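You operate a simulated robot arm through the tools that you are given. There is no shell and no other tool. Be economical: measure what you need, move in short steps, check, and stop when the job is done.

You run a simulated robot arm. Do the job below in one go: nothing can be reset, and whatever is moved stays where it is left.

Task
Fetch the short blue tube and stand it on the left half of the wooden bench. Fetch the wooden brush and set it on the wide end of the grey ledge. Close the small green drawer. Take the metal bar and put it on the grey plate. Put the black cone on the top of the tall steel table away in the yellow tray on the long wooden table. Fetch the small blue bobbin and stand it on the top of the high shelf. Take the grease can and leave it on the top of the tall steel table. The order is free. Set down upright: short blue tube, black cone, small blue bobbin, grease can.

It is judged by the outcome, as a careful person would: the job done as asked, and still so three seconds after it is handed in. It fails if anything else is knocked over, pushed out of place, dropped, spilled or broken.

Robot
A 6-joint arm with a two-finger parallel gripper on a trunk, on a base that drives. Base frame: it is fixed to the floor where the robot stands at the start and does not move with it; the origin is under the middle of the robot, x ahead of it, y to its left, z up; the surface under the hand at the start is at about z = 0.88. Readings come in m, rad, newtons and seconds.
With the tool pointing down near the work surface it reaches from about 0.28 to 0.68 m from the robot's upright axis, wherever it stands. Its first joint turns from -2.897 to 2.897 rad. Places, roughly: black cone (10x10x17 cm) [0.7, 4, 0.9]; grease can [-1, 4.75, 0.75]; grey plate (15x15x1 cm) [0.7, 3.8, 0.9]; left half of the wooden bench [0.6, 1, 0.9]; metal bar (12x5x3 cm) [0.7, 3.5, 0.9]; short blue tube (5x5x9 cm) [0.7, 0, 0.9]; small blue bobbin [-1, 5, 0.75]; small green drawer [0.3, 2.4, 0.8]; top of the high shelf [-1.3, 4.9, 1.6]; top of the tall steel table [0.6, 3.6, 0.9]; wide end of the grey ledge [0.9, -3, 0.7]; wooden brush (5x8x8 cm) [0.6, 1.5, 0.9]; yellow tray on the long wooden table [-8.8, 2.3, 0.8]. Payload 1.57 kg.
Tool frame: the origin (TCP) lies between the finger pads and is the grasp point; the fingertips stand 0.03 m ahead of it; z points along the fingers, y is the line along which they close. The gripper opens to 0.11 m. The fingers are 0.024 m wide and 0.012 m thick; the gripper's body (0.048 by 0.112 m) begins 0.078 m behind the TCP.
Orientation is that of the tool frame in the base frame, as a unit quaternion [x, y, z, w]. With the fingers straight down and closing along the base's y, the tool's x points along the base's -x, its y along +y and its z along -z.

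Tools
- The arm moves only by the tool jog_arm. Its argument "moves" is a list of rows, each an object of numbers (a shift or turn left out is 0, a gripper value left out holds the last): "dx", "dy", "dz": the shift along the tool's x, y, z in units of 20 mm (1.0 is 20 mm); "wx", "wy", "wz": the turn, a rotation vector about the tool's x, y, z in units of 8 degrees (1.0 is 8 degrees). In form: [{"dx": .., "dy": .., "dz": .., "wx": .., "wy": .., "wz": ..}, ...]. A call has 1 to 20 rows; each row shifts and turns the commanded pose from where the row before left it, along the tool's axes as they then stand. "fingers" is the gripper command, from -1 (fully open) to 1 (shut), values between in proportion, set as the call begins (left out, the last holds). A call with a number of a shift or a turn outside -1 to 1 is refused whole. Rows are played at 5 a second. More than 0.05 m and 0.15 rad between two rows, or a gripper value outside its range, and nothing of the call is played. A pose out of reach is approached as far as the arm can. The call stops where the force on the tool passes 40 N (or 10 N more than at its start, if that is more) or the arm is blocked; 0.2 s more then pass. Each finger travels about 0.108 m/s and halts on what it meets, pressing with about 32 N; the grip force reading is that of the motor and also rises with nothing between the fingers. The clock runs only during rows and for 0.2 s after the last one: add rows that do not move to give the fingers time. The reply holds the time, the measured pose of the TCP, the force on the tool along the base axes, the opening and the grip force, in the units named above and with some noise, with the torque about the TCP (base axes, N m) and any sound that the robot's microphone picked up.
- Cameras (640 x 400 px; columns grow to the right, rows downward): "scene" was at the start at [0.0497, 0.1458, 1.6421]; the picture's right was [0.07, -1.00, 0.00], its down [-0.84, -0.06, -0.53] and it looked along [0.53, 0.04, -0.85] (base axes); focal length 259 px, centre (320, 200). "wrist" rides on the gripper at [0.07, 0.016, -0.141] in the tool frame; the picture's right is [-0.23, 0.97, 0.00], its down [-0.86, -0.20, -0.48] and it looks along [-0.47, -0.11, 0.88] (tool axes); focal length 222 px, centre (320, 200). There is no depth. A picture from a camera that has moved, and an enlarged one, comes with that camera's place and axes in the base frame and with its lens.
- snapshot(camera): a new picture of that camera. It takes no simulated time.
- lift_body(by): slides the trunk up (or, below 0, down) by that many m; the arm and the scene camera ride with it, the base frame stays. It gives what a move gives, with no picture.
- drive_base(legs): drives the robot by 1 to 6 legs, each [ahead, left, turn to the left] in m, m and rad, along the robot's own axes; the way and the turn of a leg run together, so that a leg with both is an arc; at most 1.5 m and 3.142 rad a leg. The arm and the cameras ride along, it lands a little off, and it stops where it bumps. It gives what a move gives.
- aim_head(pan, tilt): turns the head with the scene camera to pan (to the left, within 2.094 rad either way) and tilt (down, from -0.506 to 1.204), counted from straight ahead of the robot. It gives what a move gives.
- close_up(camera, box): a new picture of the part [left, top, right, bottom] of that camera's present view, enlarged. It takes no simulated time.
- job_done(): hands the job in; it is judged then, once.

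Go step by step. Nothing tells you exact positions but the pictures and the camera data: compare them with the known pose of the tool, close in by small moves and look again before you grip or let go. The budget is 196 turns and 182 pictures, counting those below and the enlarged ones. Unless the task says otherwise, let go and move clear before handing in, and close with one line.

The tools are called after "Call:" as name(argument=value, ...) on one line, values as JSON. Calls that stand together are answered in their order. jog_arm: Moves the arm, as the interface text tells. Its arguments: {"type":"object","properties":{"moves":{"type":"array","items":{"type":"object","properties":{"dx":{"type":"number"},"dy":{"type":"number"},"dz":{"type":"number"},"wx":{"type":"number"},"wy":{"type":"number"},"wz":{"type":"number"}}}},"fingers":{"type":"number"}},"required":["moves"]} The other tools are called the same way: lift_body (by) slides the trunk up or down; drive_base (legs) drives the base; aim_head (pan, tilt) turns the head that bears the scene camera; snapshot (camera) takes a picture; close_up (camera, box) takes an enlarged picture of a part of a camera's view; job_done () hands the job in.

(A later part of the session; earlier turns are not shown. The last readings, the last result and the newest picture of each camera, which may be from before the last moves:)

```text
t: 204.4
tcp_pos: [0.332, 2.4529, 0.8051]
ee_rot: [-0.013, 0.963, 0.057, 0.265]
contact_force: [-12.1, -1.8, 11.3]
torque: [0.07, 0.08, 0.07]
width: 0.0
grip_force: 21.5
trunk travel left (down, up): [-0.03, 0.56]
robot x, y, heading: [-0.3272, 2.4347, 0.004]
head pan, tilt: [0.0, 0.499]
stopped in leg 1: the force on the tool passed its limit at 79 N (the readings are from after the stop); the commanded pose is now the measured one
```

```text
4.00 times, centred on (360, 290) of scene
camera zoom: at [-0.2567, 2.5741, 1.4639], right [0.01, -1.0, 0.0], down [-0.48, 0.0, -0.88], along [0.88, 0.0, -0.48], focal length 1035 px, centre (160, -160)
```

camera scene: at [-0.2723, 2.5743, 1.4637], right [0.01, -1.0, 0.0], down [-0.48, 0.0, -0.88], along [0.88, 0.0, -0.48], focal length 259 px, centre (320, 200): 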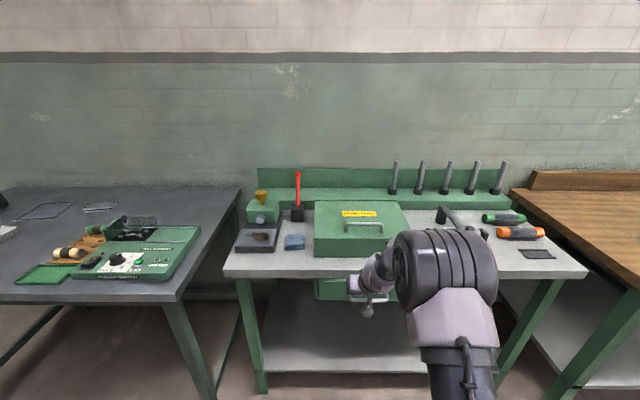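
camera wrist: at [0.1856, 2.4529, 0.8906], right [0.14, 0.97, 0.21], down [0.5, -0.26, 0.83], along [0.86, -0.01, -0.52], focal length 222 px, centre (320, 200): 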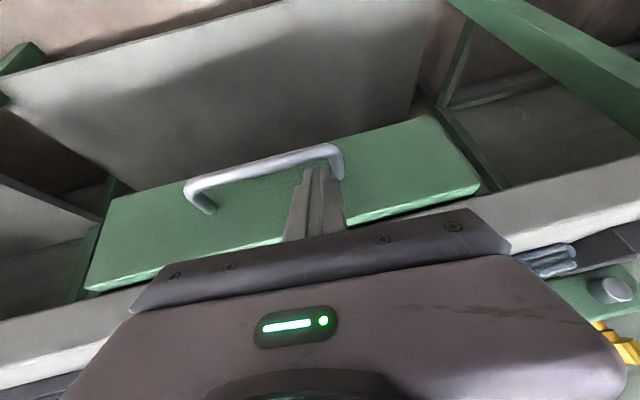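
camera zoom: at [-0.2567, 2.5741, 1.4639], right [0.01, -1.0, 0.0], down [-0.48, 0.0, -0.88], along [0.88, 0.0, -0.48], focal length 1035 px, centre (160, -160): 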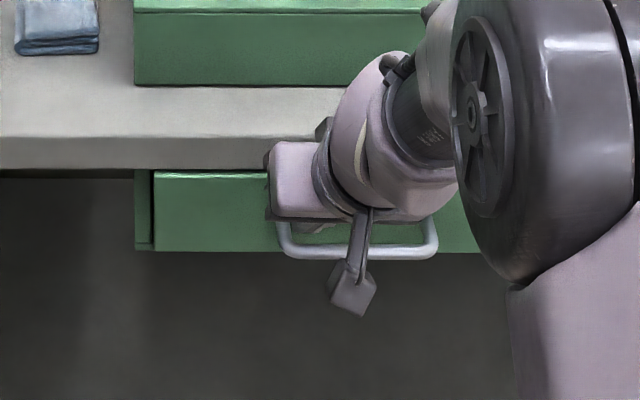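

Force spiked; it looks shut. I back away and inspect.

Call:
drive_base(legs=[[-0.2, 0, 0]])

Call:
jog_arm(moves=[{"dy": -1, "dz": -1}, {"dy": -1, "dz": -1}, {"dy": -1, "dz": -1}, {"dy": -1, "dz": -1}, {"dy": -1, "dz": -1}, {"dy": -1, "dz": -1}])

Call:
aim_head(pan=0.05, tilt=0.6)

Call:
snapshot(camera="scene")

Call:
close_up(camera="scene", box=[250, 170, 450, 295])

```text
t: 205.9
tcp_pos: [0.137, 2.4525, 0.8048]
ee_rot: [-0.014, 0.962, 0.057, 0.265]
contact_force: [1.9, -4.1, 7.7]
torque: [-0.01, -0.1, -0.04]
width: 0.0001
grip_force: 21.2
trunk travel left (down, up): [-0.03, 0.56]
robot x, y, heading: [-0.5233, 2.4343, 0.001]
head pan, tilt: [0.0, 0.499]
```

```text
t: 207.3
tcp_pos: [0.0834, 2.3193, 0.8961]
ee_rot: [-0.014, 0.962, 0.057, 0.266]
contact_force: [0.4, -0.2, -1.0]
torque: [0.0, 0.01, 0.0]
width: 0.0
grip_force: 21.3
trunk travel left (down, up): [-0.03, 0.56]
robot x, y, heading: [-0.5237, 2.4294, 0.01]
head pan, tilt: [0.0, 0.499]
```

```text
t: 208.0
tcp_pos: [0.0827, 2.3204, 0.8945]
ee_rot: [-0.015, 0.963, 0.058, 0.264]
contact_force: [-0.2, 0.6, -0.2]
torque: [0.01, 0.01, 0.0]
width: 0.0
grip_force: 21.4
trunk travel left (down, up): [-0.03, 0.56]
robot x, y, heading: [-0.5229, 2.4321, 0.005]
head pan, tilt: [0.051, 0.6]
```

```text
116 pictures are left
camera scene: at [-0.4546, 2.5779, 1.4547], right [0.06, -1.0, 0.0], down [-0.56, -0.03, -0.83], along [0.82, 0.05, -0.56], focal length 259 px, centre (320, 200)
```

scene: 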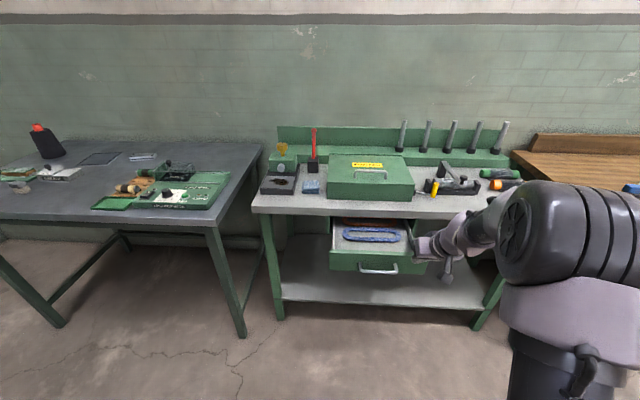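

```text
3.20 times, centred on (350, 232) of scene
camera zoom: at [-0.4546, 2.5779, 1.4547], right [0.06, -1.0, 0.0], down [-0.56, -0.03, -0.83], along [0.82, 0.05, -0.56], focal length 828 px, centre (224, 96)
```

zoom: 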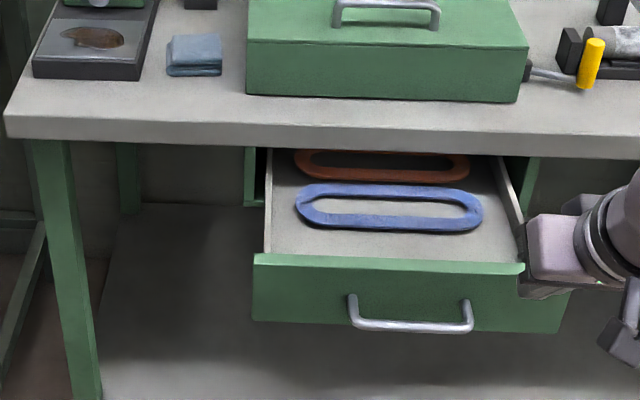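

The finger caught behind the handle and pulled the drawer back out. I'll push beside the handle instead, on the left of it, so nothing can hook.

Call:
drive_base(legs=[[-0.04, 0.1, -0.005]])

Call:
jog_arm(moves=[{"dy": 0.9}, {"dy": 0.9}, {"dy": 0.9}, {"dy": 0.9}, {"dy": 0.9}, {"dx": 0.52, "dz": 0.86}, {"dx": 0.52, "dz": 0.86}, {"dx": 0.52, "dz": 0.86}, {"dx": 0.52, "dz": 0.86}, {"dx": 0.1, "dz": 0.2}])

Call:
snapshot(camera="wrist")

Call:
snapshot(camera="scene")

```text
t: 209.2
tcp_pos: [0.0431, 2.4206, 0.8947]
ee_rot: [-0.011, 0.962, 0.057, 0.265]
contact_force: [0.5, 1.1, 0.2]
torque: [-0.04, 0.01, 0.02]
width: 0.0
grip_force: 20.8
trunk travel left (down, up): [-0.03, 0.56]
robot x, y, heading: [-0.5658, 2.534, 0.0]
head pan, tilt: [0.051, 0.6]
```

```text
t: 211.4
tcp_pos: [0.036, 2.5192, 0.819]
ee_rot: [-0.013, 0.962, 0.057, 0.265]
contact_force: [0.3, 0.0, 0.1]
torque: [0.0, -0.03, 0.0]
width: 0.0
grip_force: 21.3
trunk travel left (down, up): [-0.03, 0.56]
robot x, y, heading: [-0.5626, 2.5317, 0.001]
head pan, tilt: [0.051, 0.6]
```

```text
114 pictures are left
camera wrist: at [-0.096, 2.5184, 0.905], right [0.14, 0.97, 0.22], down [0.5, -0.26, 0.83], along [0.85, -0.01, -0.52], focal length 222 px, centre (320, 200)
```

wrist: 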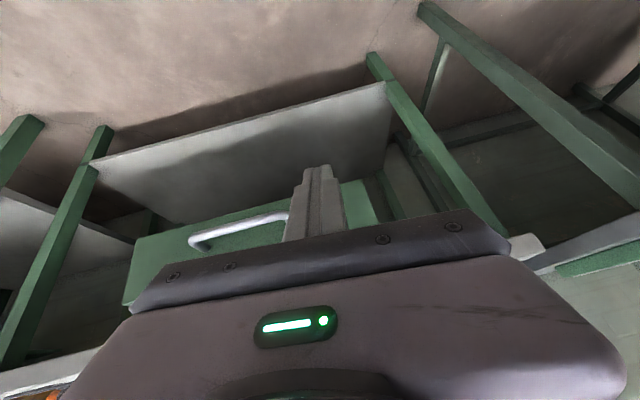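

```text
113 pictures are left
camera scene: at [-0.4947, 2.681, 1.4547], right [0.05, -1.0, 0.0], down [-0.56, -0.03, -0.83], along [0.82, 0.04, -0.56], focal length 259 px, centre (320, 200)
```

scene: 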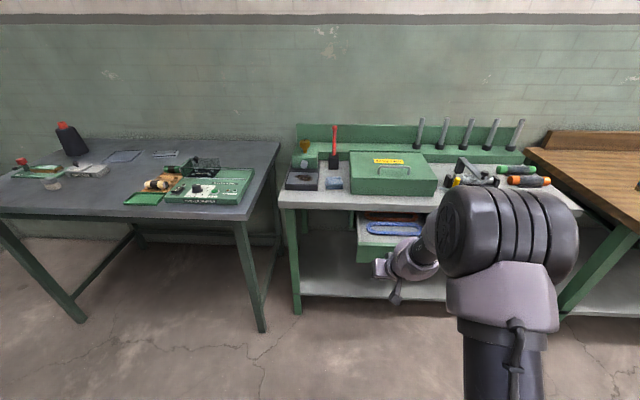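

I shift 1.5 cm further left of the handle, then push by driving.

Call:
jog_arm(moves=[{"dy": 0.7, "dz": 0.4, "dx": 0.24}])

Call:
drive_base(legs=[[0.12, 0, 0]])

Call:
snapshot(camera="wrist")

```text
t: 211.8
tcp_pos: [0.0365, 2.5334, 0.8109]
ee_rot: [-0.012, 0.962, 0.056, 0.265]
contact_force: [-0.5, 0.1, -0.4]
torque: [-0.01, -0.04, 0.02]
width: 0.0001
grip_force: 21.2
trunk travel left (down, up): [-0.03, 0.56]
robot x, y, heading: [-0.5623, 2.5337, 0.004]
head pan, tilt: [0.051, 0.6]
```

```text
t: 213.1
tcp_pos: [0.1595, 2.5308, 0.8125]
ee_rot: [-0.01, 0.963, 0.056, 0.265]
contact_force: [-0.7, 0.4, 0.1]
torque: [0.01, -0.01, 0.0]
width: 0.0
grip_force: 21.1
trunk travel left (down, up): [-0.03, 0.56]
robot x, y, heading: [-0.4425, 2.5319, -0.003]
head pan, tilt: [0.051, 0.6]
```

```text
112 pictures are left
camera wrist: at [0.0278, 2.5312, 0.8978], right [0.15, 0.96, 0.22], down [0.5, -0.26, 0.82], along [0.85, -0.01, -0.52], focal length 222 px, centre (320, 200)
```

wrist: 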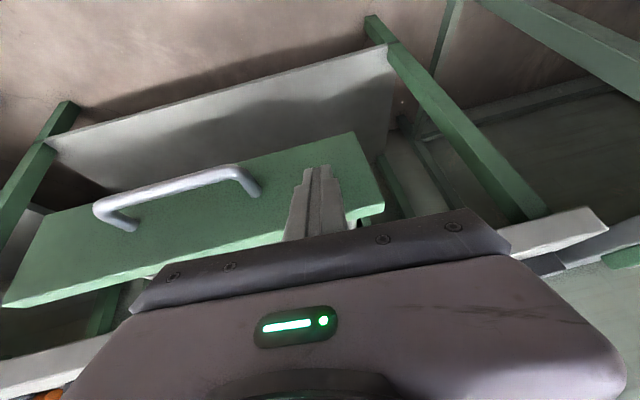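

Tip is clear of the handle, on the panel. Push on.

Call:
drive_base(legs=[[0.13, 0, 0]])

Call:
drive_base(legs=[[0.035, 0, 0]])

Call:
snapshot(camera="wrist")

Call:
snapshot(camera="scene")

```text
t: 214.3
tcp_pos: [0.2872, 2.531, 0.8121]
ee_rot: [-0.009, 0.963, 0.056, 0.264]
contact_force: [0.2, 0.2, 0.2]
torque: [-0.01, -0.02, 0.03]
width: 0.0
grip_force: 21.3
trunk travel left (down, up): [-0.03, 0.56]
robot x, y, heading: [-0.3136, 2.5353, -0.005]
head pan, tilt: [0.051, 0.6]
```

```text
t: 215.2
tcp_pos: [0.3231, 2.5307, 0.812]
ee_rot: [-0.01, 0.963, 0.057, 0.264]
contact_force: [0.4, -0.6, -0.7]
torque: [-0.02, 0.0, -0.01]
width: 0.0
grip_force: 21.7
trunk travel left (down, up): [-0.03, 0.56]
robot x, y, heading: [-0.2787, 2.5343, -0.003]
head pan, tilt: [0.051, 0.6]
```

```text
111 pictures are left
camera wrist: at [0.1909, 2.5304, 0.8977], right [0.15, 0.96, 0.22], down [0.5, -0.26, 0.82], along [0.85, -0.01, -0.52], focal length 222 px, centre (320, 200)
```

wrist: 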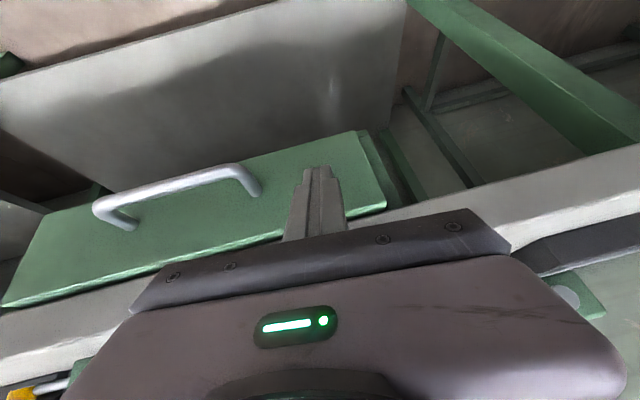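

```text
110 pictures are left
camera scene: at [-0.208, 2.6801, 1.4546], right [0.05, -1.0, 0.0], down [-0.56, -0.03, -0.82], along [0.82, 0.04, -0.57], focal length 259 px, centre (320, 200)
```

scene: 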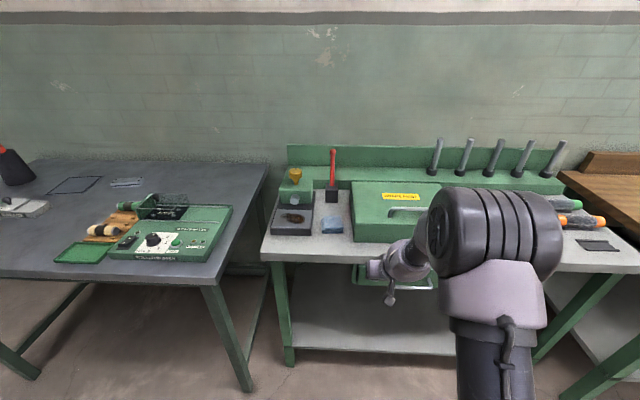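

Almost shut. The last bit with the arm, stopping on force.

Call:
jog_arm(moves=[{"dx": -0.43, "dz": 0.26}, {"dx": -0.43, "dz": 0.26}, {"dx": -0.26, "dz": 0.15}, {"dx": -0.26, "dz": 0.15}, {"dx": -0.26, "dz": 0.15}, {"dx": -0.26, "dz": 0.15}])

Call:
snapshot(camera="wrist")

```text
t: 215.8
tcp_pos: [0.3324, 2.5308, 0.8084]
ee_rot: [-0.009, 0.964, 0.057, 0.261]
contact_force: [-25.2, -1.5, 8.3]
torque: [-0.11, 0.26, 0.0]
width: 0.0
grip_force: 21.8
trunk travel left (down, up): [-0.03, 0.56]
robot x, y, heading: [-0.2804, 2.5343, -0.005]
head pan, tilt: [0.051, 0.6]
stopped in row 2: the force on the tool passed its limit at 52 N (the readings are from after the stop); the commanded pose is now the measured one
```

```text
109 pictures are left
camera wrist: at [0.2007, 2.5309, 0.8956], right [0.15, 0.96, 0.22], down [0.51, -0.26, 0.82], along [0.85, -0.01, -0.53], focal length 222 px, centre (320, 200)
```

wrist: 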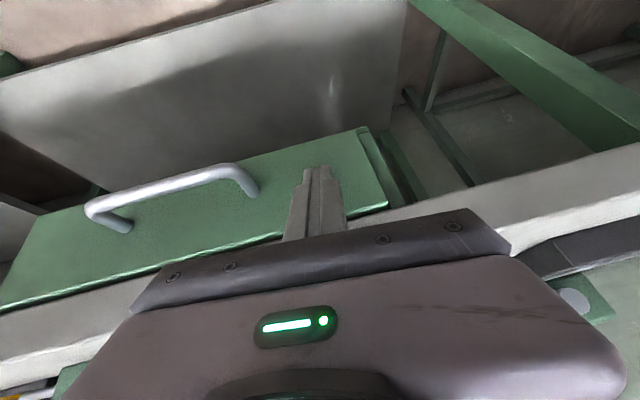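

Stopped firmly at the same place as before. I back straight off and inspect.

Call:
drive_base(legs=[[-0.35, 0, 0]])

Call:
close_up(camera="scene", box=[280, 170, 480, 295])

Call:
snapshot(camera="wrist")

```text
t: 218.0
tcp_pos: [-0.0034, 2.5337, 0.8075]
ee_rot: [-0.011, 0.964, 0.056, 0.261]
contact_force: [-0.4, 0.3, -0.1]
torque: [0.02, 0.03, 0.04]
width: 0.0002
grip_force: 21.3
trunk travel left (down, up): [-0.03, 0.56]
robot x, y, heading: [-0.6159, 2.5351, 0.003]
head pan, tilt: [0.051, 0.6]
```

```text
3.20 times, centred on (380, 232) of scene
camera zoom: at [-0.5486, 2.6808, 1.4547], right [0.05, -1.0, 0.0], down [-0.56, -0.03, -0.83], along [0.82, 0.04, -0.56], focal length 828 px, centre (128, 96)
```

zoom: 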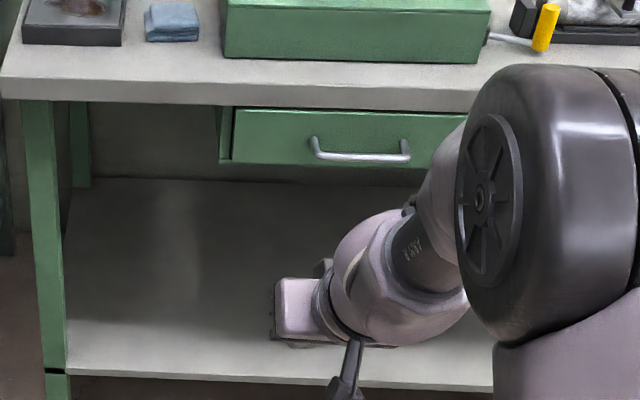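

```text
107 pictures are left
camera wrist: at [-0.1352, 2.5334, 0.8951], right [0.15, 0.97, 0.22], down [0.51, -0.26, 0.82], along [0.85, -0.01, -0.53], focal length 222 px, centre (320, 200)
```

wrist: 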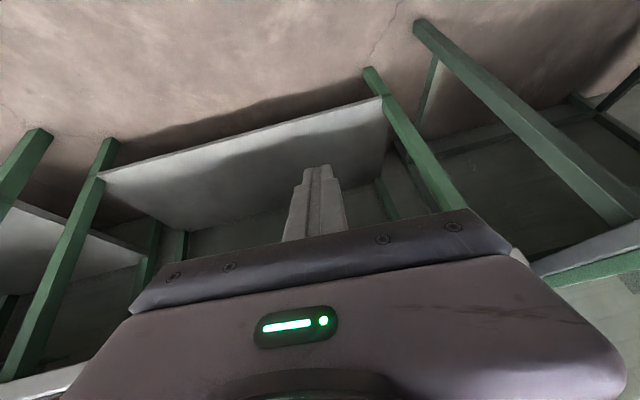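

The drawer is closed. I raise the trunk, restore the hand to vertical, and move on to the steel table.

Call:
lift_body(by=0.3)

Call:
jog_arm(moves=[{"dx": 0.5, "dz": -0.8}, {"dx": 0.5, "dz": -0.8}, {"wx": 0.2, "wy": 0.94, "wz": 0.04}, {"wx": 0.2, "wy": 0.94, "wz": 0.04}, {"wx": 0.2, "wy": 0.94, "wz": 0.04}, {"wx": 0.2, "wy": 0.94, "wz": 0.04}], fingers=-1)

Call:
drive_base(legs=[[0.2, 1.05, 0]])

Call:
aim_head(pan=0.2, tilt=0.7)

Call:
snapshot(camera="scene")

```text
t: 221.0
tcp_pos: [-0.0032, 2.5342, 1.1076]
ee_rot: [-0.011, 0.963, 0.057, 0.261]
contact_force: [-1.1, 0.6, 0.5]
torque: [0.02, 0.04, 0.0]
width: 0.0
grip_force: 21.4
trunk travel left (down, up): [-0.33, 0.26]
robot x, y, heading: [-0.6132, 2.5322, 0.001]
head pan, tilt: [0.051, 0.6]
```

```text
t: 222.4
tcp_pos: [-0.0343, 2.5411, 1.1261]
ee_rot: [-0.007, 0.999, 0.021, 0.041]
contact_force: [0.7, -0.1, 0.3]
torque: [0.06, -0.01, 0.0]
width: 0.1098
grip_force: 0.1
out of reach, approached as far as the arm can: row 3, 4
trunk travel left (down, up): [-0.33, 0.26]
robot x, y, heading: [-0.6145, 2.5343, -0.006]
head pan, tilt: [0.051, 0.6]
```

```text
t: 227.9
tcp_pos: [0.1621, 3.5827, 1.1262]
ee_rot: [-0.007, 0.999, 0.02, 0.042]
contact_force: [0.8, -1.3, -0.7]
torque: [-0.02, -0.02, 0.01]
width: 0.11
grip_force: 0.2
trunk travel left (down, up): [-0.33, 0.26]
robot x, y, heading: [-0.42, 3.5739, -0.0]
head pan, tilt: [0.051, 0.6]
```

```text
t: 228.6
tcp_pos: [0.1626, 3.5815, 1.1276]
ee_rot: [-0.007, 0.999, 0.022, 0.042]
contact_force: [0.2, -0.3, 0.6]
torque: [0.01, -0.02, -0.03]
width: 0.1103
grip_force: 0.1
trunk travel left (down, up): [-0.33, 0.26]
robot x, y, heading: [-0.4183, 3.5789, -0.003]
head pan, tilt: [0.201, 0.7]
```

```text
106 pictures are left
camera scene: at [-0.3556, 3.7361, 1.7461], right [0.2, -0.98, 0.0], down [-0.63, -0.13, -0.77], along [0.75, 0.15, -0.64], focal length 259 px, centre (320, 200)
```

scene: 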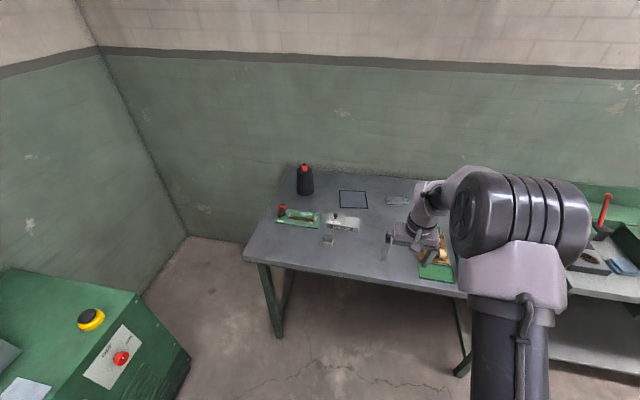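

Bar at about (0.71, 3.55), plate (0.67, 3.77), cone (0.68, 4.02). I level the hand and drive up to the table.

Call:
jog_arm(moves=[{"wx": 0.3, "wy": 0.6, "wz": 0.1}, {"dz": -1}, {"dz": -1}])

Call:
drive_base(legs=[[0.47, 0.03, 0]])

Call:
aim_head(pan=0.0, tilt=0.9)

Call:
snapshot(camera="scene")

Call:
snapshot(camera="wrist")

```text
t: 229.4
tcp_pos: [0.1619, 3.5825, 1.1662]
ee_rot: [0.0, 1.0, -0.001, 0.0]
contact_force: [-0.7, 0.1, -0.6]
torque: [-0.02, 0.01, 0.0]
width: 0.11
grip_force: 0.1
trunk travel left (down, up): [-0.33, 0.26]
robot x, y, heading: [-0.4214, 3.5781, -0.005]
head pan, tilt: [0.201, 0.7]
```

```text
t: 232.1
tcp_pos: [0.6259, 3.6103, 1.1645]
ee_rot: [0.001, 1.0, 0.001, 0.0]
contact_force: [0.4, 0.3, 0.0]
torque: [-0.01, 0.01, -0.02]
width: 0.1101
grip_force: 0.0
trunk travel left (down, up): [-0.33, 0.26]
robot x, y, heading: [0.0401, 3.6042, -0.009]
head pan, tilt: [0.201, 0.7]
```

```text
t: 232.9
tcp_pos: [0.624, 3.6095, 1.1647]
ee_rot: [0.001, 1.0, 0.001, 0.0]
contact_force: [-0.8, 0.1, -0.2]
torque: [-0.02, -0.04, -0.01]
width: 0.1099
grip_force: 0.0
trunk travel left (down, up): [-0.33, 0.26]
robot x, y, heading: [0.0404, 3.6032, -0.004]
head pan, tilt: [0.0, 0.901]
```

```text
105 pictures are left
camera scene: at [0.0992, 3.748, 1.7299], right [0.0, -1.0, 0.0], down [-0.78, 0.0, -0.62], along [0.62, 0.0, -0.78], focal length 259 px, centre (320, 200)
```

scene: 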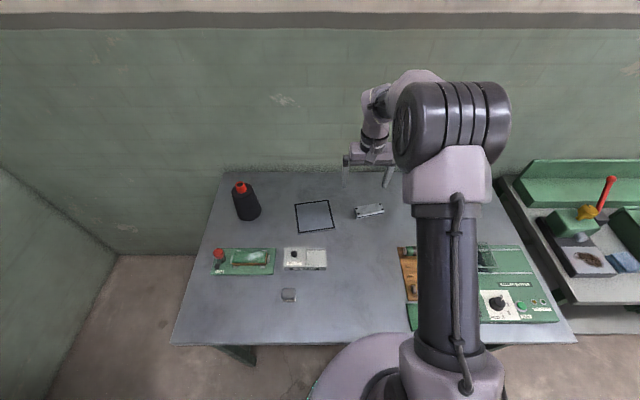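

```text
104 pictures are left
camera wrist: at [0.555, 3.6255, 1.3062], right [0.23, 0.97, 0.0], down [0.85, -0.2, 0.48], along [0.47, -0.11, -0.88], focal length 222 px, centre (320, 200)
```

wrist: 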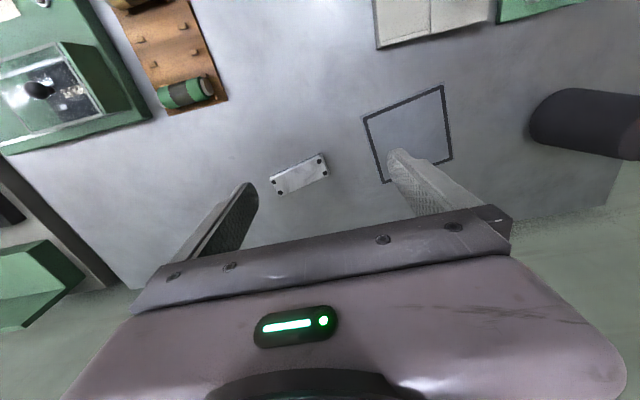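

Call:
close_up(camera="scene", box=[280, 180, 408, 260])

Call:
close_up(camera="wrist", box=[240, 70, 480, 220])

```text
5.00 times, centred on (344, 220) of scene
camera zoom: at [0.0992, 3.748, 1.7299], right [0.0, -1.0, 0.0], down [-0.78, 0.0, -0.62], along [0.62, 0.0, -0.78], focal length 1294 px, centre (200, 100)
```

zoom: 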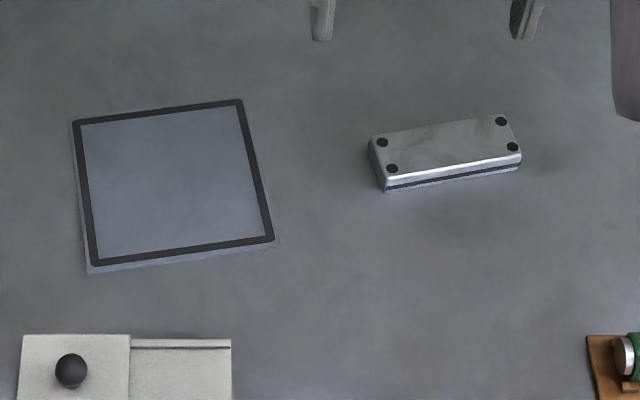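

```text
2.67 times, centred on (360, 145) of wrist
camera zoom: at [0.555, 3.6255, 1.3062], right [0.23, 0.97, 0.0], down [0.85, -0.2, 0.48], along [0.47, -0.11, -0.88], focal length 592 px, centre (213, 347)
```

zoom: 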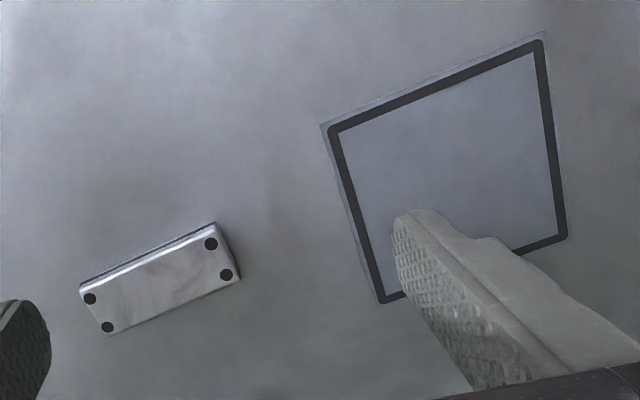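

Bar centre (0.703, 3.555), top z ≈ 0.914, turned ~15°. I move above it and turn the hand to grip across its width.

Call:
jog_arm(moves=[{"dx": -1, "dy": -0.7}, {"dx": -1, "dy": -0.7}, {"dx": -1, "dy": -0.7}, {"dx": -0.95, "dy": -0.65}, {"wz": 0.94}, {"wz": 0.94}, {"wz": 0.94}, {"wz": 0.94}, {"wz": 0.94}, {"wz": 0.94}, {"wz": 0.94}, {"wz": 0.94}, {"wz": 0.94}, {"wz": 0.94}, {"dz": 1}, {"dz": 1}, {"dz": 1}, {"dz": 1}, {"dz": 1}, {"dz": 1}])

Call:
snapshot(camera="wrist")

Call:
snapshot(camera="scene")

```text
t: 237.1
tcp_pos: [0.7034, 3.5537, 1.0445]
ee_rot: [0.611, 0.792, 0.001, 0.0]
contact_force: [-0.2, 0.1, 0.2]
torque: [0.0, -0.01, 0.01]
width: 0.11
grip_force: 0.0
trunk travel left (down, up): [-0.33, 0.26]
robot x, y, heading: [0.0416, 3.6079, -0.002]
head pan, tilt: [0.0, 0.901]
```

```text
101 pictures are left
camera wrist: at [0.702, 3.6253, 1.186], right [1.0, 0.03, 0.0], down [0.02, -0.88, 0.48], along [0.01, -0.48, -0.88], focal length 222 px, centre (320, 200)
```

wrist: 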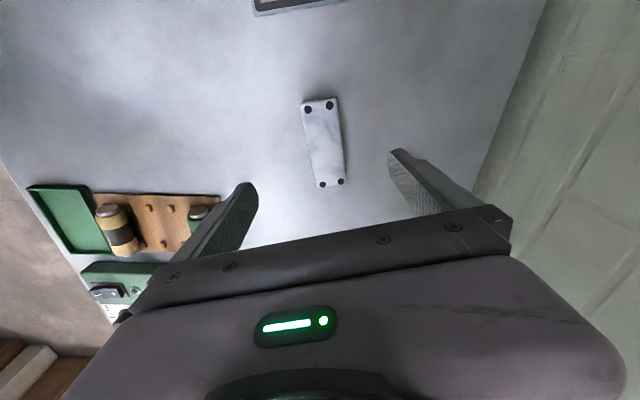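

```text
100 pictures are left
camera scene: at [0.0997, 3.7479, 1.7299], right [0.0, -1.0, 0.0], down [-0.78, 0.0, -0.62], along [0.62, 0.0, -0.78], focal length 259 px, centre (320, 200)
```

scene: 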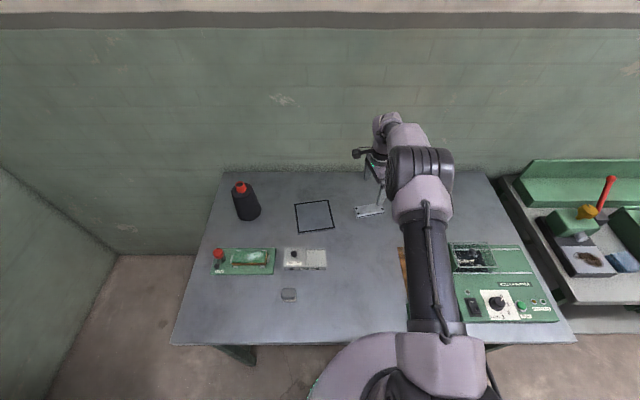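

Slight correction, then descend to the bar.

Call:
jog_arm(moves=[{"wz": 0.4, "dy": 0.3}, {"dz": 1}, {"dz": 1}, {"dz": 1}, {"dz": 1}, {"dz": 1}, {"dz": 0.8}, {"dz": 0.4}])

Call:
snapshot(camera="wrist")

```text
t: 238.9
tcp_pos: [0.7074, 3.5557, 0.9204]
ee_rot: [0.633, 0.774, 0.0, -0.001]
contact_force: [0.3, -0.3, -0.5]
torque: [0.0, -0.02, -0.01]
width: 0.11
grip_force: 0.0
trunk travel left (down, up): [-0.33, 0.26]
robot x, y, heading: [0.0424, 3.6078, -0.004]
head pan, tilt: [0.0, 0.901]
```

```text
99 pictures are left
camera wrist: at [0.7098, 3.627, 1.0615], right [1.0, -0.03, 0.0], down [-0.02, -0.88, 0.48], along [-0.01, -0.48, -0.88], focal length 222 px, centre (320, 200)
```

wrist: 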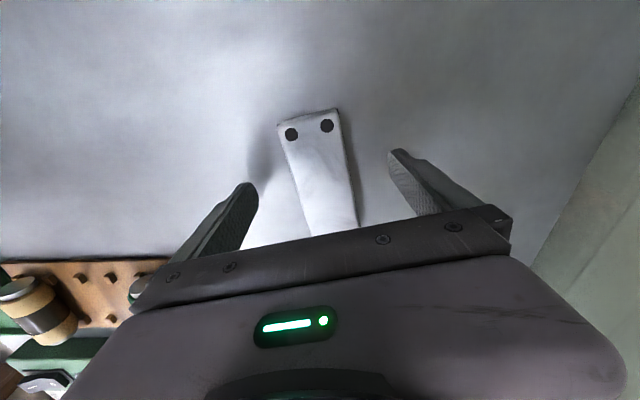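

Bar is between the fingers. Grip and lift.

Call:
jog_arm(moves=[{}, {}, {}, {}, {}], fingers=1)

Call:
jog_arm(moves=[{"dz": -0.5}, {"dz": -1}, {"dz": -1}, {"dz": -1}, {"dz": -1}])

Call:
snapshot(camera="wrist")

```text
t: 240.1
tcp_pos: [0.7065, 3.5552, 0.9211]
ee_rot: [0.633, 0.774, 0.0, 0.0]
contact_force: [0.8, -0.1, 1.5]
torque: [-0.02, -0.12, 0.08]
width: 0.0449
grip_force: 32.3
trunk travel left (down, up): [-0.33, 0.26]
robot x, y, heading: [0.042, 3.6114, -0.004]
head pan, tilt: [0.0, 0.901]
```

```text
t: 241.3
tcp_pos: [0.7078, 3.5541, 1.0123]
ee_rot: [0.632, 0.775, 0.0, -0.001]
contact_force: [0.0, 0.1, -3.4]
torque: [0.01, -0.04, -0.01]
width: 0.0445
grip_force: 31.9
trunk travel left (down, up): [-0.33, 0.26]
robot x, y, heading: [0.0448, 3.6047, -0.004]
head pan, tilt: [0.0, 0.901]
```

```text
98 pictures are left
camera wrist: at [0.71, 3.6252, 1.1526], right [1.0, -0.03, 0.0], down [-0.02, -0.88, 0.48], along [-0.01, -0.48, -0.88], focal length 222 px, centre (320, 200)
```

wrist: 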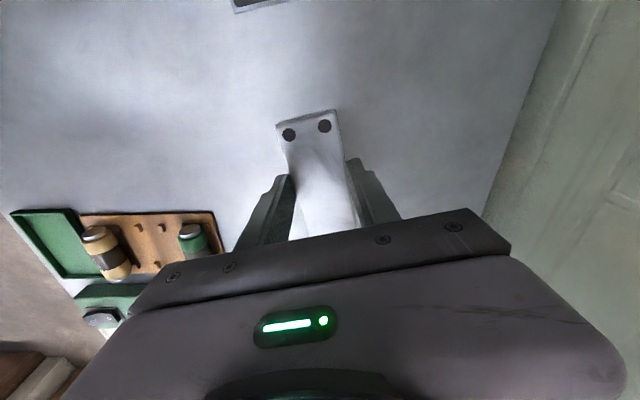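

Held. I move over the plate by sidestepping 0.21 m left.

Call:
drive_base(legs=[[-0.02, 0.215, 0.003]])

Call:
snapshot(camera="wrist")

Call:
snapshot(camera="scene")

```text
t: 242.9
tcp_pos: [0.6898, 3.77, 1.0115]
ee_rot: [0.633, 0.774, 0.0, 0.0]
contact_force: [0.6, 1.4, -3.6]
torque: [-0.02, 0.0, -0.03]
width: 0.0448
grip_force: 32.0
trunk travel left (down, up): [-0.33, 0.26]
robot x, y, heading: [0.0223, 3.8258, -0.005]
head pan, tilt: [0.0, 0.901]
```

```text
97 pictures are left
camera wrist: at [0.6916, 3.8405, 1.1524], right [1.0, -0.03, 0.0], down [-0.03, -0.88, 0.48], along [-0.01, -0.48, -0.88], focal length 222 px, centre (320, 200)
```

wrist: 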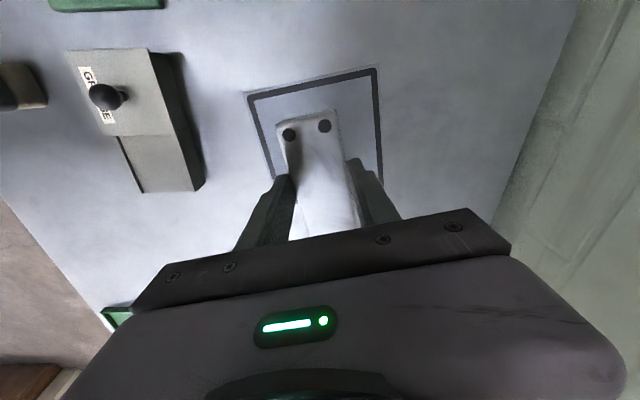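

```text
96 pictures are left
camera scene: at [0.0811, 3.9646, 1.7297], right [-0.01, -1.0, 0.0], down [-0.78, 0.0, -0.62], along [0.62, 0.0, -0.78], focal length 259 px, centre (320, 200)
```

scene: 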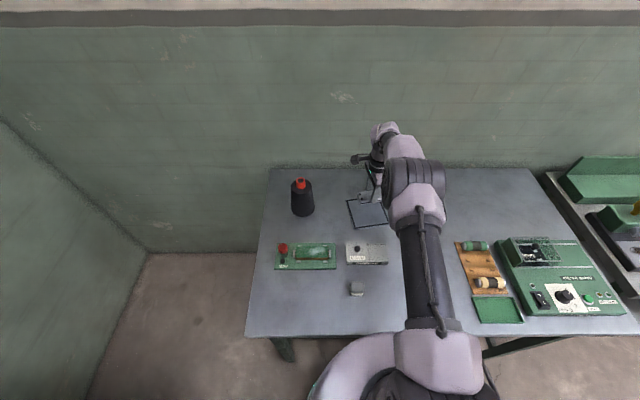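

Centred over the plate. I lower and set the bar down.

Call:
jog_arm(moves=[{"wz": 0.3}, {"dz": 1}, {"dz": 1}, {"dz": 1}, {"dz": 0.6}, {"dz": 0.2}, {"dz": 0.2}, {"dz": 0.2}])

```text
t: 244.7
tcp_pos: [0.6898, 3.7706, 0.9268]
ee_rot: [0.649, 0.76, 0.0, -0.001]
contact_force: [0.8, 0.5, -2.9]
torque: [0.01, 0.01, 0.0]
width: 0.0444
grip_force: 32.0
trunk travel left (down, up): [-0.33, 0.26]
robot x, y, heading: [0.0237, 3.8216, -0.007]
head pan, tilt: [0.0, 0.901]
```

Call:
jog_arm(moves=[{"dz": 0.2}, {"dz": 0.2}, {"dz": 0.2}])

Call:
snapshot(camera="wrist")

```text
t: 245.5
tcp_pos: [0.6892, 3.7695, 0.9182]
ee_rot: [0.649, 0.761, 0.001, 0.001]
contact_force: [7.6, 2.8, 23.5]
torque: [0.17, -0.12, -0.03]
width: 0.0446
grip_force: 32.3
trunk travel left (down, up): [-0.33, 0.26]
robot x, y, heading: [0.0236, 3.825, -0.002]
head pan, tilt: [0.0, 0.901]
```

```text
95 pictures are left
camera wrist: at [0.6938, 3.8396, 1.059], right [1.0, -0.07, 0.0], down [-0.06, -0.88, 0.48], along [-0.03, -0.48, -0.88], focal length 222 px, centre (320, 200)
```

wrist: 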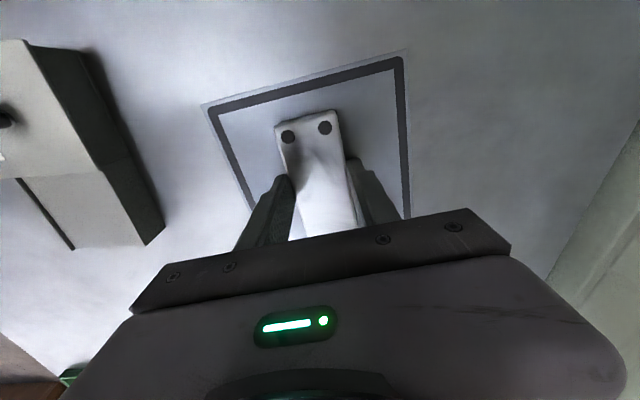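

In contact. I relieve the pressure slightly, open and rise.

Call:
jog_arm(moves=[{"dz": -0.15}, {}])

Call:
jog_arm(moves=[{}, {}, {}], fingers=-0.4)

Call:
jog_arm(moves=[{"dz": -1}, {"dz": -1}, {"dz": -1}, {"dz": -1}, {"dz": -1}, {"dz": -1}, {"dz": -1}, {"dz": -1}, {"dz": -1}, {"dz": -1}, {"dz": -1}, {"dz": -1}])

Call:
snapshot(camera="wrist")

```text
t: 246.1
tcp_pos: [0.6877, 3.7689, 0.9178]
ee_rot: [0.65, 0.76, 0.0, -0.001]
contact_force: [2.2, 1.4, 5.0]
torque: [-0.36, -0.31, 0.14]
width: 0.0444
grip_force: 32.1
trunk travel left (down, up): [-0.33, 0.26]
robot x, y, heading: [0.0223, 3.8241, -0.006]
head pan, tilt: [0.0, 0.901]
```

```text
t: 246.9
tcp_pos: [0.6882, 3.7696, 0.9208]
ee_rot: [0.649, 0.761, 0.0, -0.001]
contact_force: [-0.1, 0.3, 0.1]
torque: [0.01, -0.01, 0.0]
width: 0.0766
grip_force: 0.1
trunk travel left (down, up): [-0.33, 0.26]
robot x, y, heading: [0.0252, 3.8228, -0.007]
head pan, tilt: [0.0, 0.901]
```

```text
t: 249.5
tcp_pos: [0.6896, 3.7671, 1.1612]
ee_rot: [0.649, 0.761, 0.001, -0.001]
contact_force: [-0.7, -0.6, 0.0]
torque: [0.01, 0.02, -0.01]
width: 0.0769
grip_force: 0.1
trunk travel left (down, up): [-0.33, 0.26]
robot x, y, heading: [0.0252, 3.8227, -0.004]
head pan, tilt: [0.0, 0.901]
```

```text
94 pictures are left
camera wrist: at [0.6951, 3.8381, 1.3013], right [1.0, -0.07, 0.0], down [-0.06, -0.88, 0.48], along [-0.03, -0.48, -0.88], focal length 222 px, centre (320, 200)
```

wrist: 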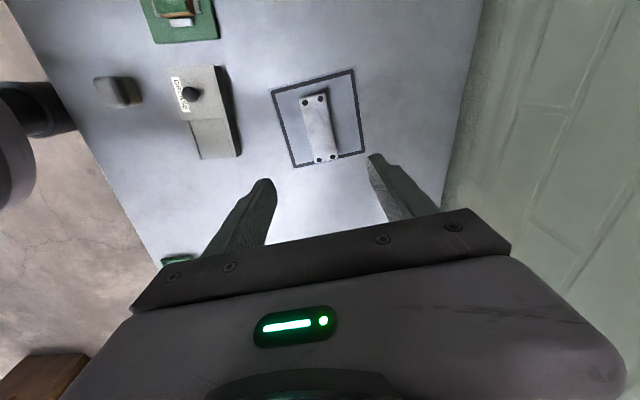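

Bar is on the plate. Now I turn the hand back, back off, and look toward the can and the bobbin.

Call:
jog_arm(moves=[{"wz": -1}, {"wz": -1}, {"wz": -1}, {"wz": -1}, {"wz": -1}, {"wz": -1}, {"wz": -1}, {"wz": -1}, {"wz": -1}, {"wz": -1}, {"wz": -0.15}], fingers=-1)

Call:
drive_base(legs=[[-1.0, -0.1, 0]])

Call:
jog_arm(moves=[{"dx": 1}, {"dx": 1}, {"dx": 1}, {"dx": 1}, {"dx": 1}, {"dx": 1}, {"dx": 1}, {"dx": 1}, {"dx": 1}, {"dx": 1}])

Call:
aim_head(pan=1.5, tilt=0.4)

Call:
snapshot(camera="scene")

```text
t: 251.9
tcp_pos: [0.6894, 3.7685, 1.1583]
ee_rot: [-0.003, 1.0, 0.001, -0.001]
contact_force: [0.9, -0.1, 0.0]
torque: [-0.04, 0.03, -0.03]
width: 0.1102
grip_force: 0.0
trunk travel left (down, up): [-0.33, 0.26]
robot x, y, heading: [0.0239, 3.824, -0.003]
head pan, tilt: [0.0, 0.901]
```

```text
t: 257.1
tcp_pos: [-0.3071, 3.6691, 1.1591]
ee_rot: [0.011, 1.0, 0.001, 0.0]
contact_force: [-0.4, 0.5, 0.3]
torque: [-0.02, 0.01, 0.01]
width: 0.1101
grip_force: 0.1
trunk travel left (down, up): [-0.33, 0.26]
robot x, y, heading: [-0.9705, 3.7392, -0.03]
head pan, tilt: [0.0, 0.901]
```

```text
t: 259.3
tcp_pos: [-0.5089, 3.675, 1.1611]
ee_rot: [0.011, 1.0, 0.001, 0.001]
contact_force: [-0.4, 0.5, 0.3]
torque: [-0.01, -0.04, -0.01]
width: 0.1099
grip_force: 0.0
trunk travel left (down, up): [-0.33, 0.26]
robot x, y, heading: [-0.97, 3.7406, -0.031]
head pan, tilt: [0.0, 0.901]
```

```text
t: 260.9
tcp_pos: [-0.509, 3.6738, 1.1603]
ee_rot: [0.011, 1.0, 0.001, 0.0]
contact_force: [0.1, 0.3, 0.0]
torque: [-0.02, -0.04, -0.01]
width: 0.1099
grip_force: 0.0
trunk travel left (down, up): [-0.33, 0.26]
robot x, y, heading: [-0.9736, 3.7435, -0.035]
head pan, tilt: [1.499, 0.4]
```

```text
93 pictures are left
camera scene: at [-0.9761, 3.9733, 1.7729], right [0.99, -0.1, 0.0], down [-0.04, -0.39, -0.92], along [0.09, 0.92, -0.39], focal length 259 px, centre (320, 200)
```

scene: 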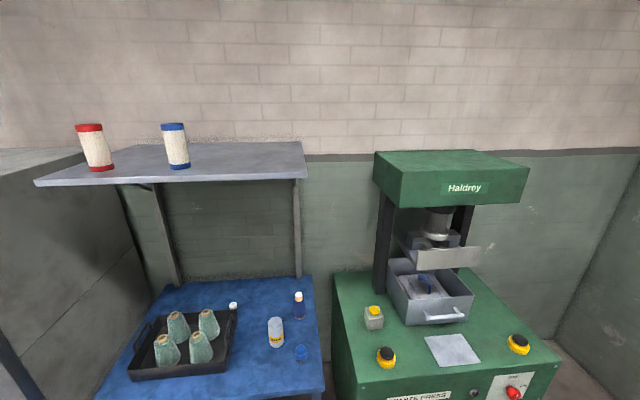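

I see a blue table with a tray and small items, and the high shelf above. I zoom in to identify can and bobbin.

Call:
close_up(camera="scene", box=[200, 270, 360, 370])

Call:
close_up(camera="scene", box=[30, 100, 320, 280])

```text
4.00 times, centred on (280, 320) of scene
camera zoom: at [-0.9761, 3.9733, 1.7729], right [0.99, -0.1, 0.0], down [-0.04, -0.39, -0.92], along [0.09, 0.92, -0.39], focal length 1035 px, centre (480, -280)
```

zoom: 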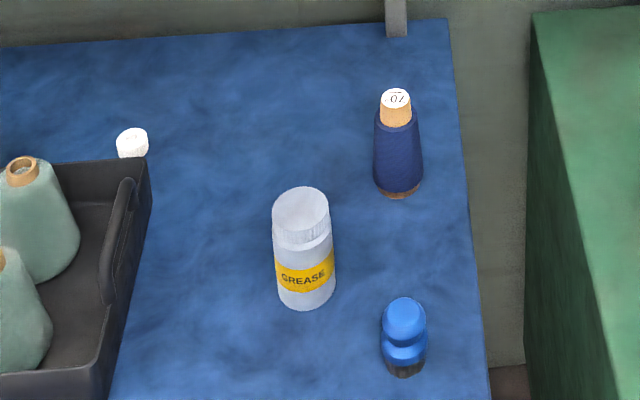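

```text
2.21 times, centred on (175, 190) of scene
camera zoom: at [-0.9761, 3.9733, 1.7729], right [0.99, -0.1, 0.0], down [-0.04, -0.39, -0.92], along [0.09, 0.92, -0.39], focal length 571 px, centre (640, 222)
```

zoom: 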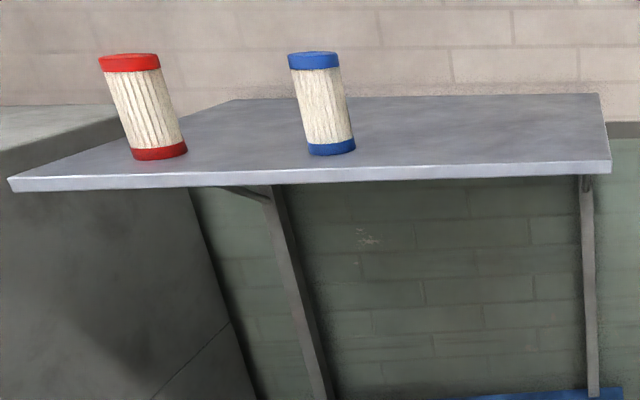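

The white GREASE can is at about (-1.10, 4.86), the navy bobbin at about (-0.98, 4.97), on a blue table at z ≈ 0.7. I turn to face it, lower the trunk and approach.

Call:
drive_base(legs=[[0, 0, 1.605], [0.42, 0.05, 0]])

Call:
lift_body(by=-0.18)

Call:
aim_head(pan=0.0, tilt=0.8)

Call:
snapshot(camera="scene")

Call:
snapshot(camera="wrist")

```text
t: 267.2
tcp_pos: [-0.9079, 4.6043, 1.1601]
ee_rot: [-0.684, 0.73, 0.0, -0.001]
contact_force: [0.3, 0.6, -0.3]
torque: [0.02, 0.0, -0.03]
width: 0.1101
grip_force: 0.0
trunk travel left (down, up): [-0.33, 0.26]
robot x, y, heading: [-0.9945, 4.1466, 1.497]
head pan, tilt: [1.499, 0.4]
```

```text
t: 269.2
tcp_pos: [-0.9058, 4.6044, 0.9807]
ee_rot: [-0.684, 0.729, 0.001, -0.001]
contact_force: [0.8, -0.2, 0.2]
torque: [-0.01, 0.0, -0.01]
width: 0.1102
grip_force: 0.0
trunk travel left (down, up): [-0.15, 0.44]
robot x, y, heading: [-0.9882, 4.1458, 1.499]
head pan, tilt: [1.499, 0.4]
```

```text
t: 270.8
tcp_pos: [-0.9072, 4.6036, 0.9808]
ee_rot: [-0.684, 0.729, 0.001, -0.001]
contact_force: [-0.5, 0.1, 0.5]
torque: [-0.01, -0.04, -0.02]
width: 0.1099
grip_force: 0.0
trunk travel left (down, up): [-0.15, 0.44]
robot x, y, heading: [-0.9935, 4.1421, 1.492]
head pan, tilt: [0.0, 0.799]
```

```text
90 pictures are left
camera scene: at [-1.1261, 4.2166, 1.5578], right [1.0, -0.07, 0.0], down [-0.05, -0.71, -0.7], along [0.05, 0.7, -0.72], focal length 259 px, centre (320, 200)
```

scene: 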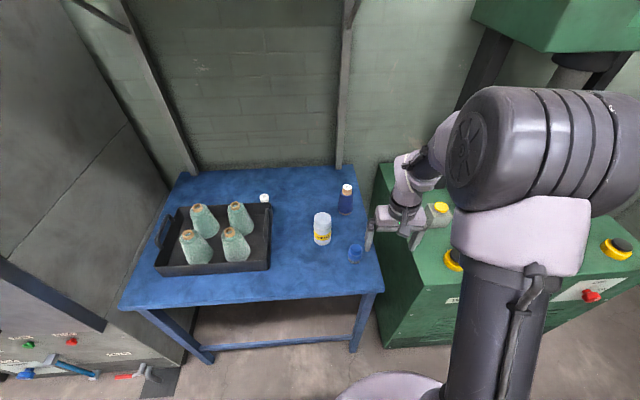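

```text
89 pictures are left
camera wrist: at [-0.9274, 4.5346, 1.1211], right [-0.96, 0.29, 0.0], down [0.25, 0.84, 0.48], along [0.14, 0.46, -0.88], focal length 222 px, centre (320, 200)
```

wrist: 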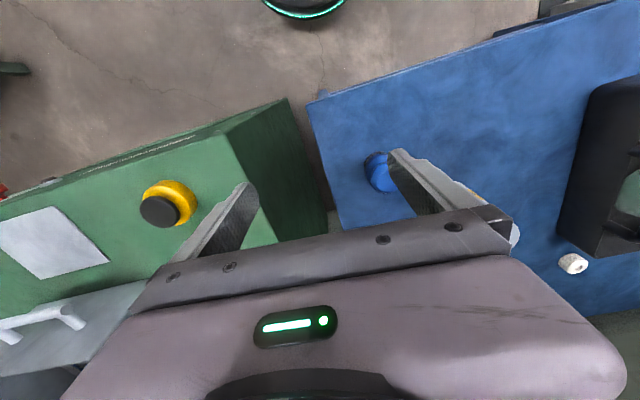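

Can base at about (-1.075, 4.84). I correct the heading and sidestep left to align the hand.

Call:
drive_base(legs=[[0.08, 0.13, 0.075]])

Call:
snapshot(camera="wrist")

Call:
close_up(camera="scene", box=[240, 160, 400, 260])

```text
t: 272.2
tcp_pos: [-1.0683, 4.6917, 0.9795]
ee_rot: [0.712, -0.703, 0.0, 0.0]
contact_force: [-0.3, 0.5, -0.7]
torque: [0.01, -0.01, 0.02]
width: 0.1102
grip_force: 0.0
trunk travel left (down, up): [-0.15, 0.44]
robot x, y, heading: [-1.1141, 4.2266, 1.576]
head pan, tilt: [0.0, 0.799]
```

```text
88 pictures are left
camera wrist: at [-1.0832, 4.6218, 1.121], right [-0.98, 0.21, 0.0], down [0.19, 0.86, 0.48], along [0.1, 0.47, -0.88], focal length 222 px, centre (320, 200)
```

wrist: 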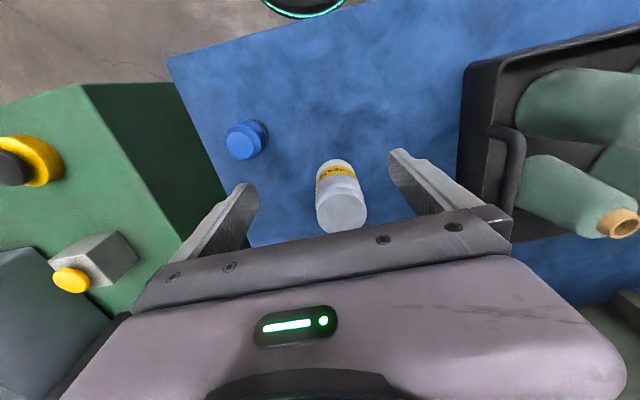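

```text
4.00 times, centred on (320, 210) of scene
camera zoom: at [-1.2569, 4.2895, 1.5577], right [1.0, 0.0, 0.0], down [0.0, -0.72, -0.7], along [0.0, 0.7, -0.72], focal length 1035 px, centre (320, 160)
```

zoom: 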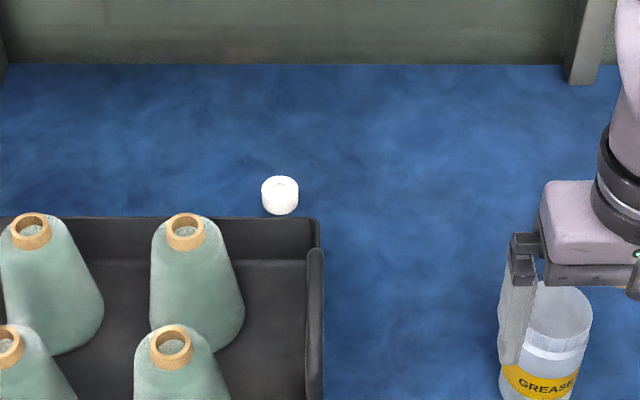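

Can at about (-1.07, 4.81), top z ≈ 0.83. I move over it and re-check.

Call:
jog_arm(moves=[{"dx": -1}, {"dx": -1}, {"dx": -1}, {"dx": -1}, {"dx": -1}, {"dx": -1}, {"dz": 1}, {"dz": 1}, {"dz": 1}])

Call:
snapshot(camera="wrist")

Call:
snapshot(camera="scene")

```text
t: 274.2
tcp_pos: [-1.0693, 4.8114, 0.9196]
ee_rot: [0.711, -0.703, 0.0, 0.001]
contact_force: [-0.6, -0.7, -0.2]
torque: [0.0, -0.01, 0.01]
width: 0.1101
grip_force: 0.0
trunk travel left (down, up): [-0.15, 0.44]
robot x, y, heading: [-1.1163, 4.2294, 1.576]
head pan, tilt: [0.0, 0.799]
```

```text
86 pictures are left
camera wrist: at [-1.0842, 4.7407, 1.0596], right [-0.98, 0.21, 0.0], down [0.19, 0.86, 0.48], along [0.1, 0.47, -0.88], focal length 222 px, centre (320, 200)
```

wrist: 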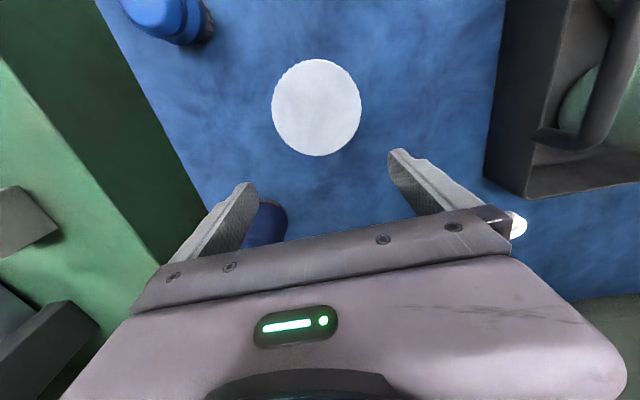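

```text
85 pictures are left
camera scene: at [-1.256, 4.2892, 1.5578], right [1.0, 0.0, 0.0], down [0.0, -0.72, -0.7], along [0.0, 0.7, -0.72], focal length 259 px, centre (320, 200)
```

scene: 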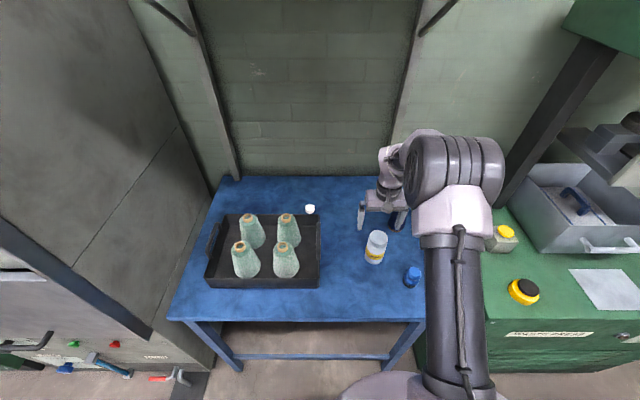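

Triangulating again: the can's top is at z ≈ 0.90 and it stands at (-1.076, 4.762). I rise, back up 5 cm and descend around it.

Call:
jog_arm(moves=[{"dz": -1}, {"dz": -1}, {"dx": 1, "dy": 0.17}, {"dx": 1, "dy": 0.16}, {"dx": 0.45}])

Call:
snapshot(camera="wrist")

```text
t: 275.4
tcp_pos: [-1.0733, 4.7618, 0.9608]
ee_rot: [0.711, -0.703, -0.001, 0.002]
contact_force: [-0.1, 0.4, 0.0]
torque: [0.0, 0.02, 0.01]
width: 0.1101
grip_force: 0.0
trunk travel left (down, up): [-0.15, 0.44]
robot x, y, heading: [-1.1191, 4.2286, 1.568]
head pan, tilt: [0.0, 0.799]
```

```text
84 pictures are left
camera wrist: at [-1.0881, 4.6916, 1.1007], right [-0.98, 0.21, 0.0], down [0.19, 0.86, 0.48], along [0.1, 0.47, -0.88], focal length 222 px, centre (320, 200)
```

wrist: 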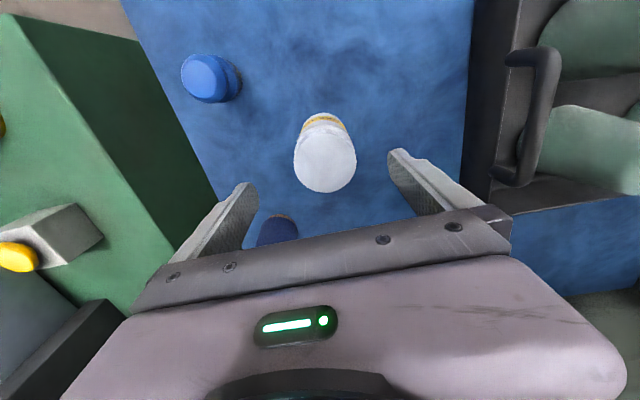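

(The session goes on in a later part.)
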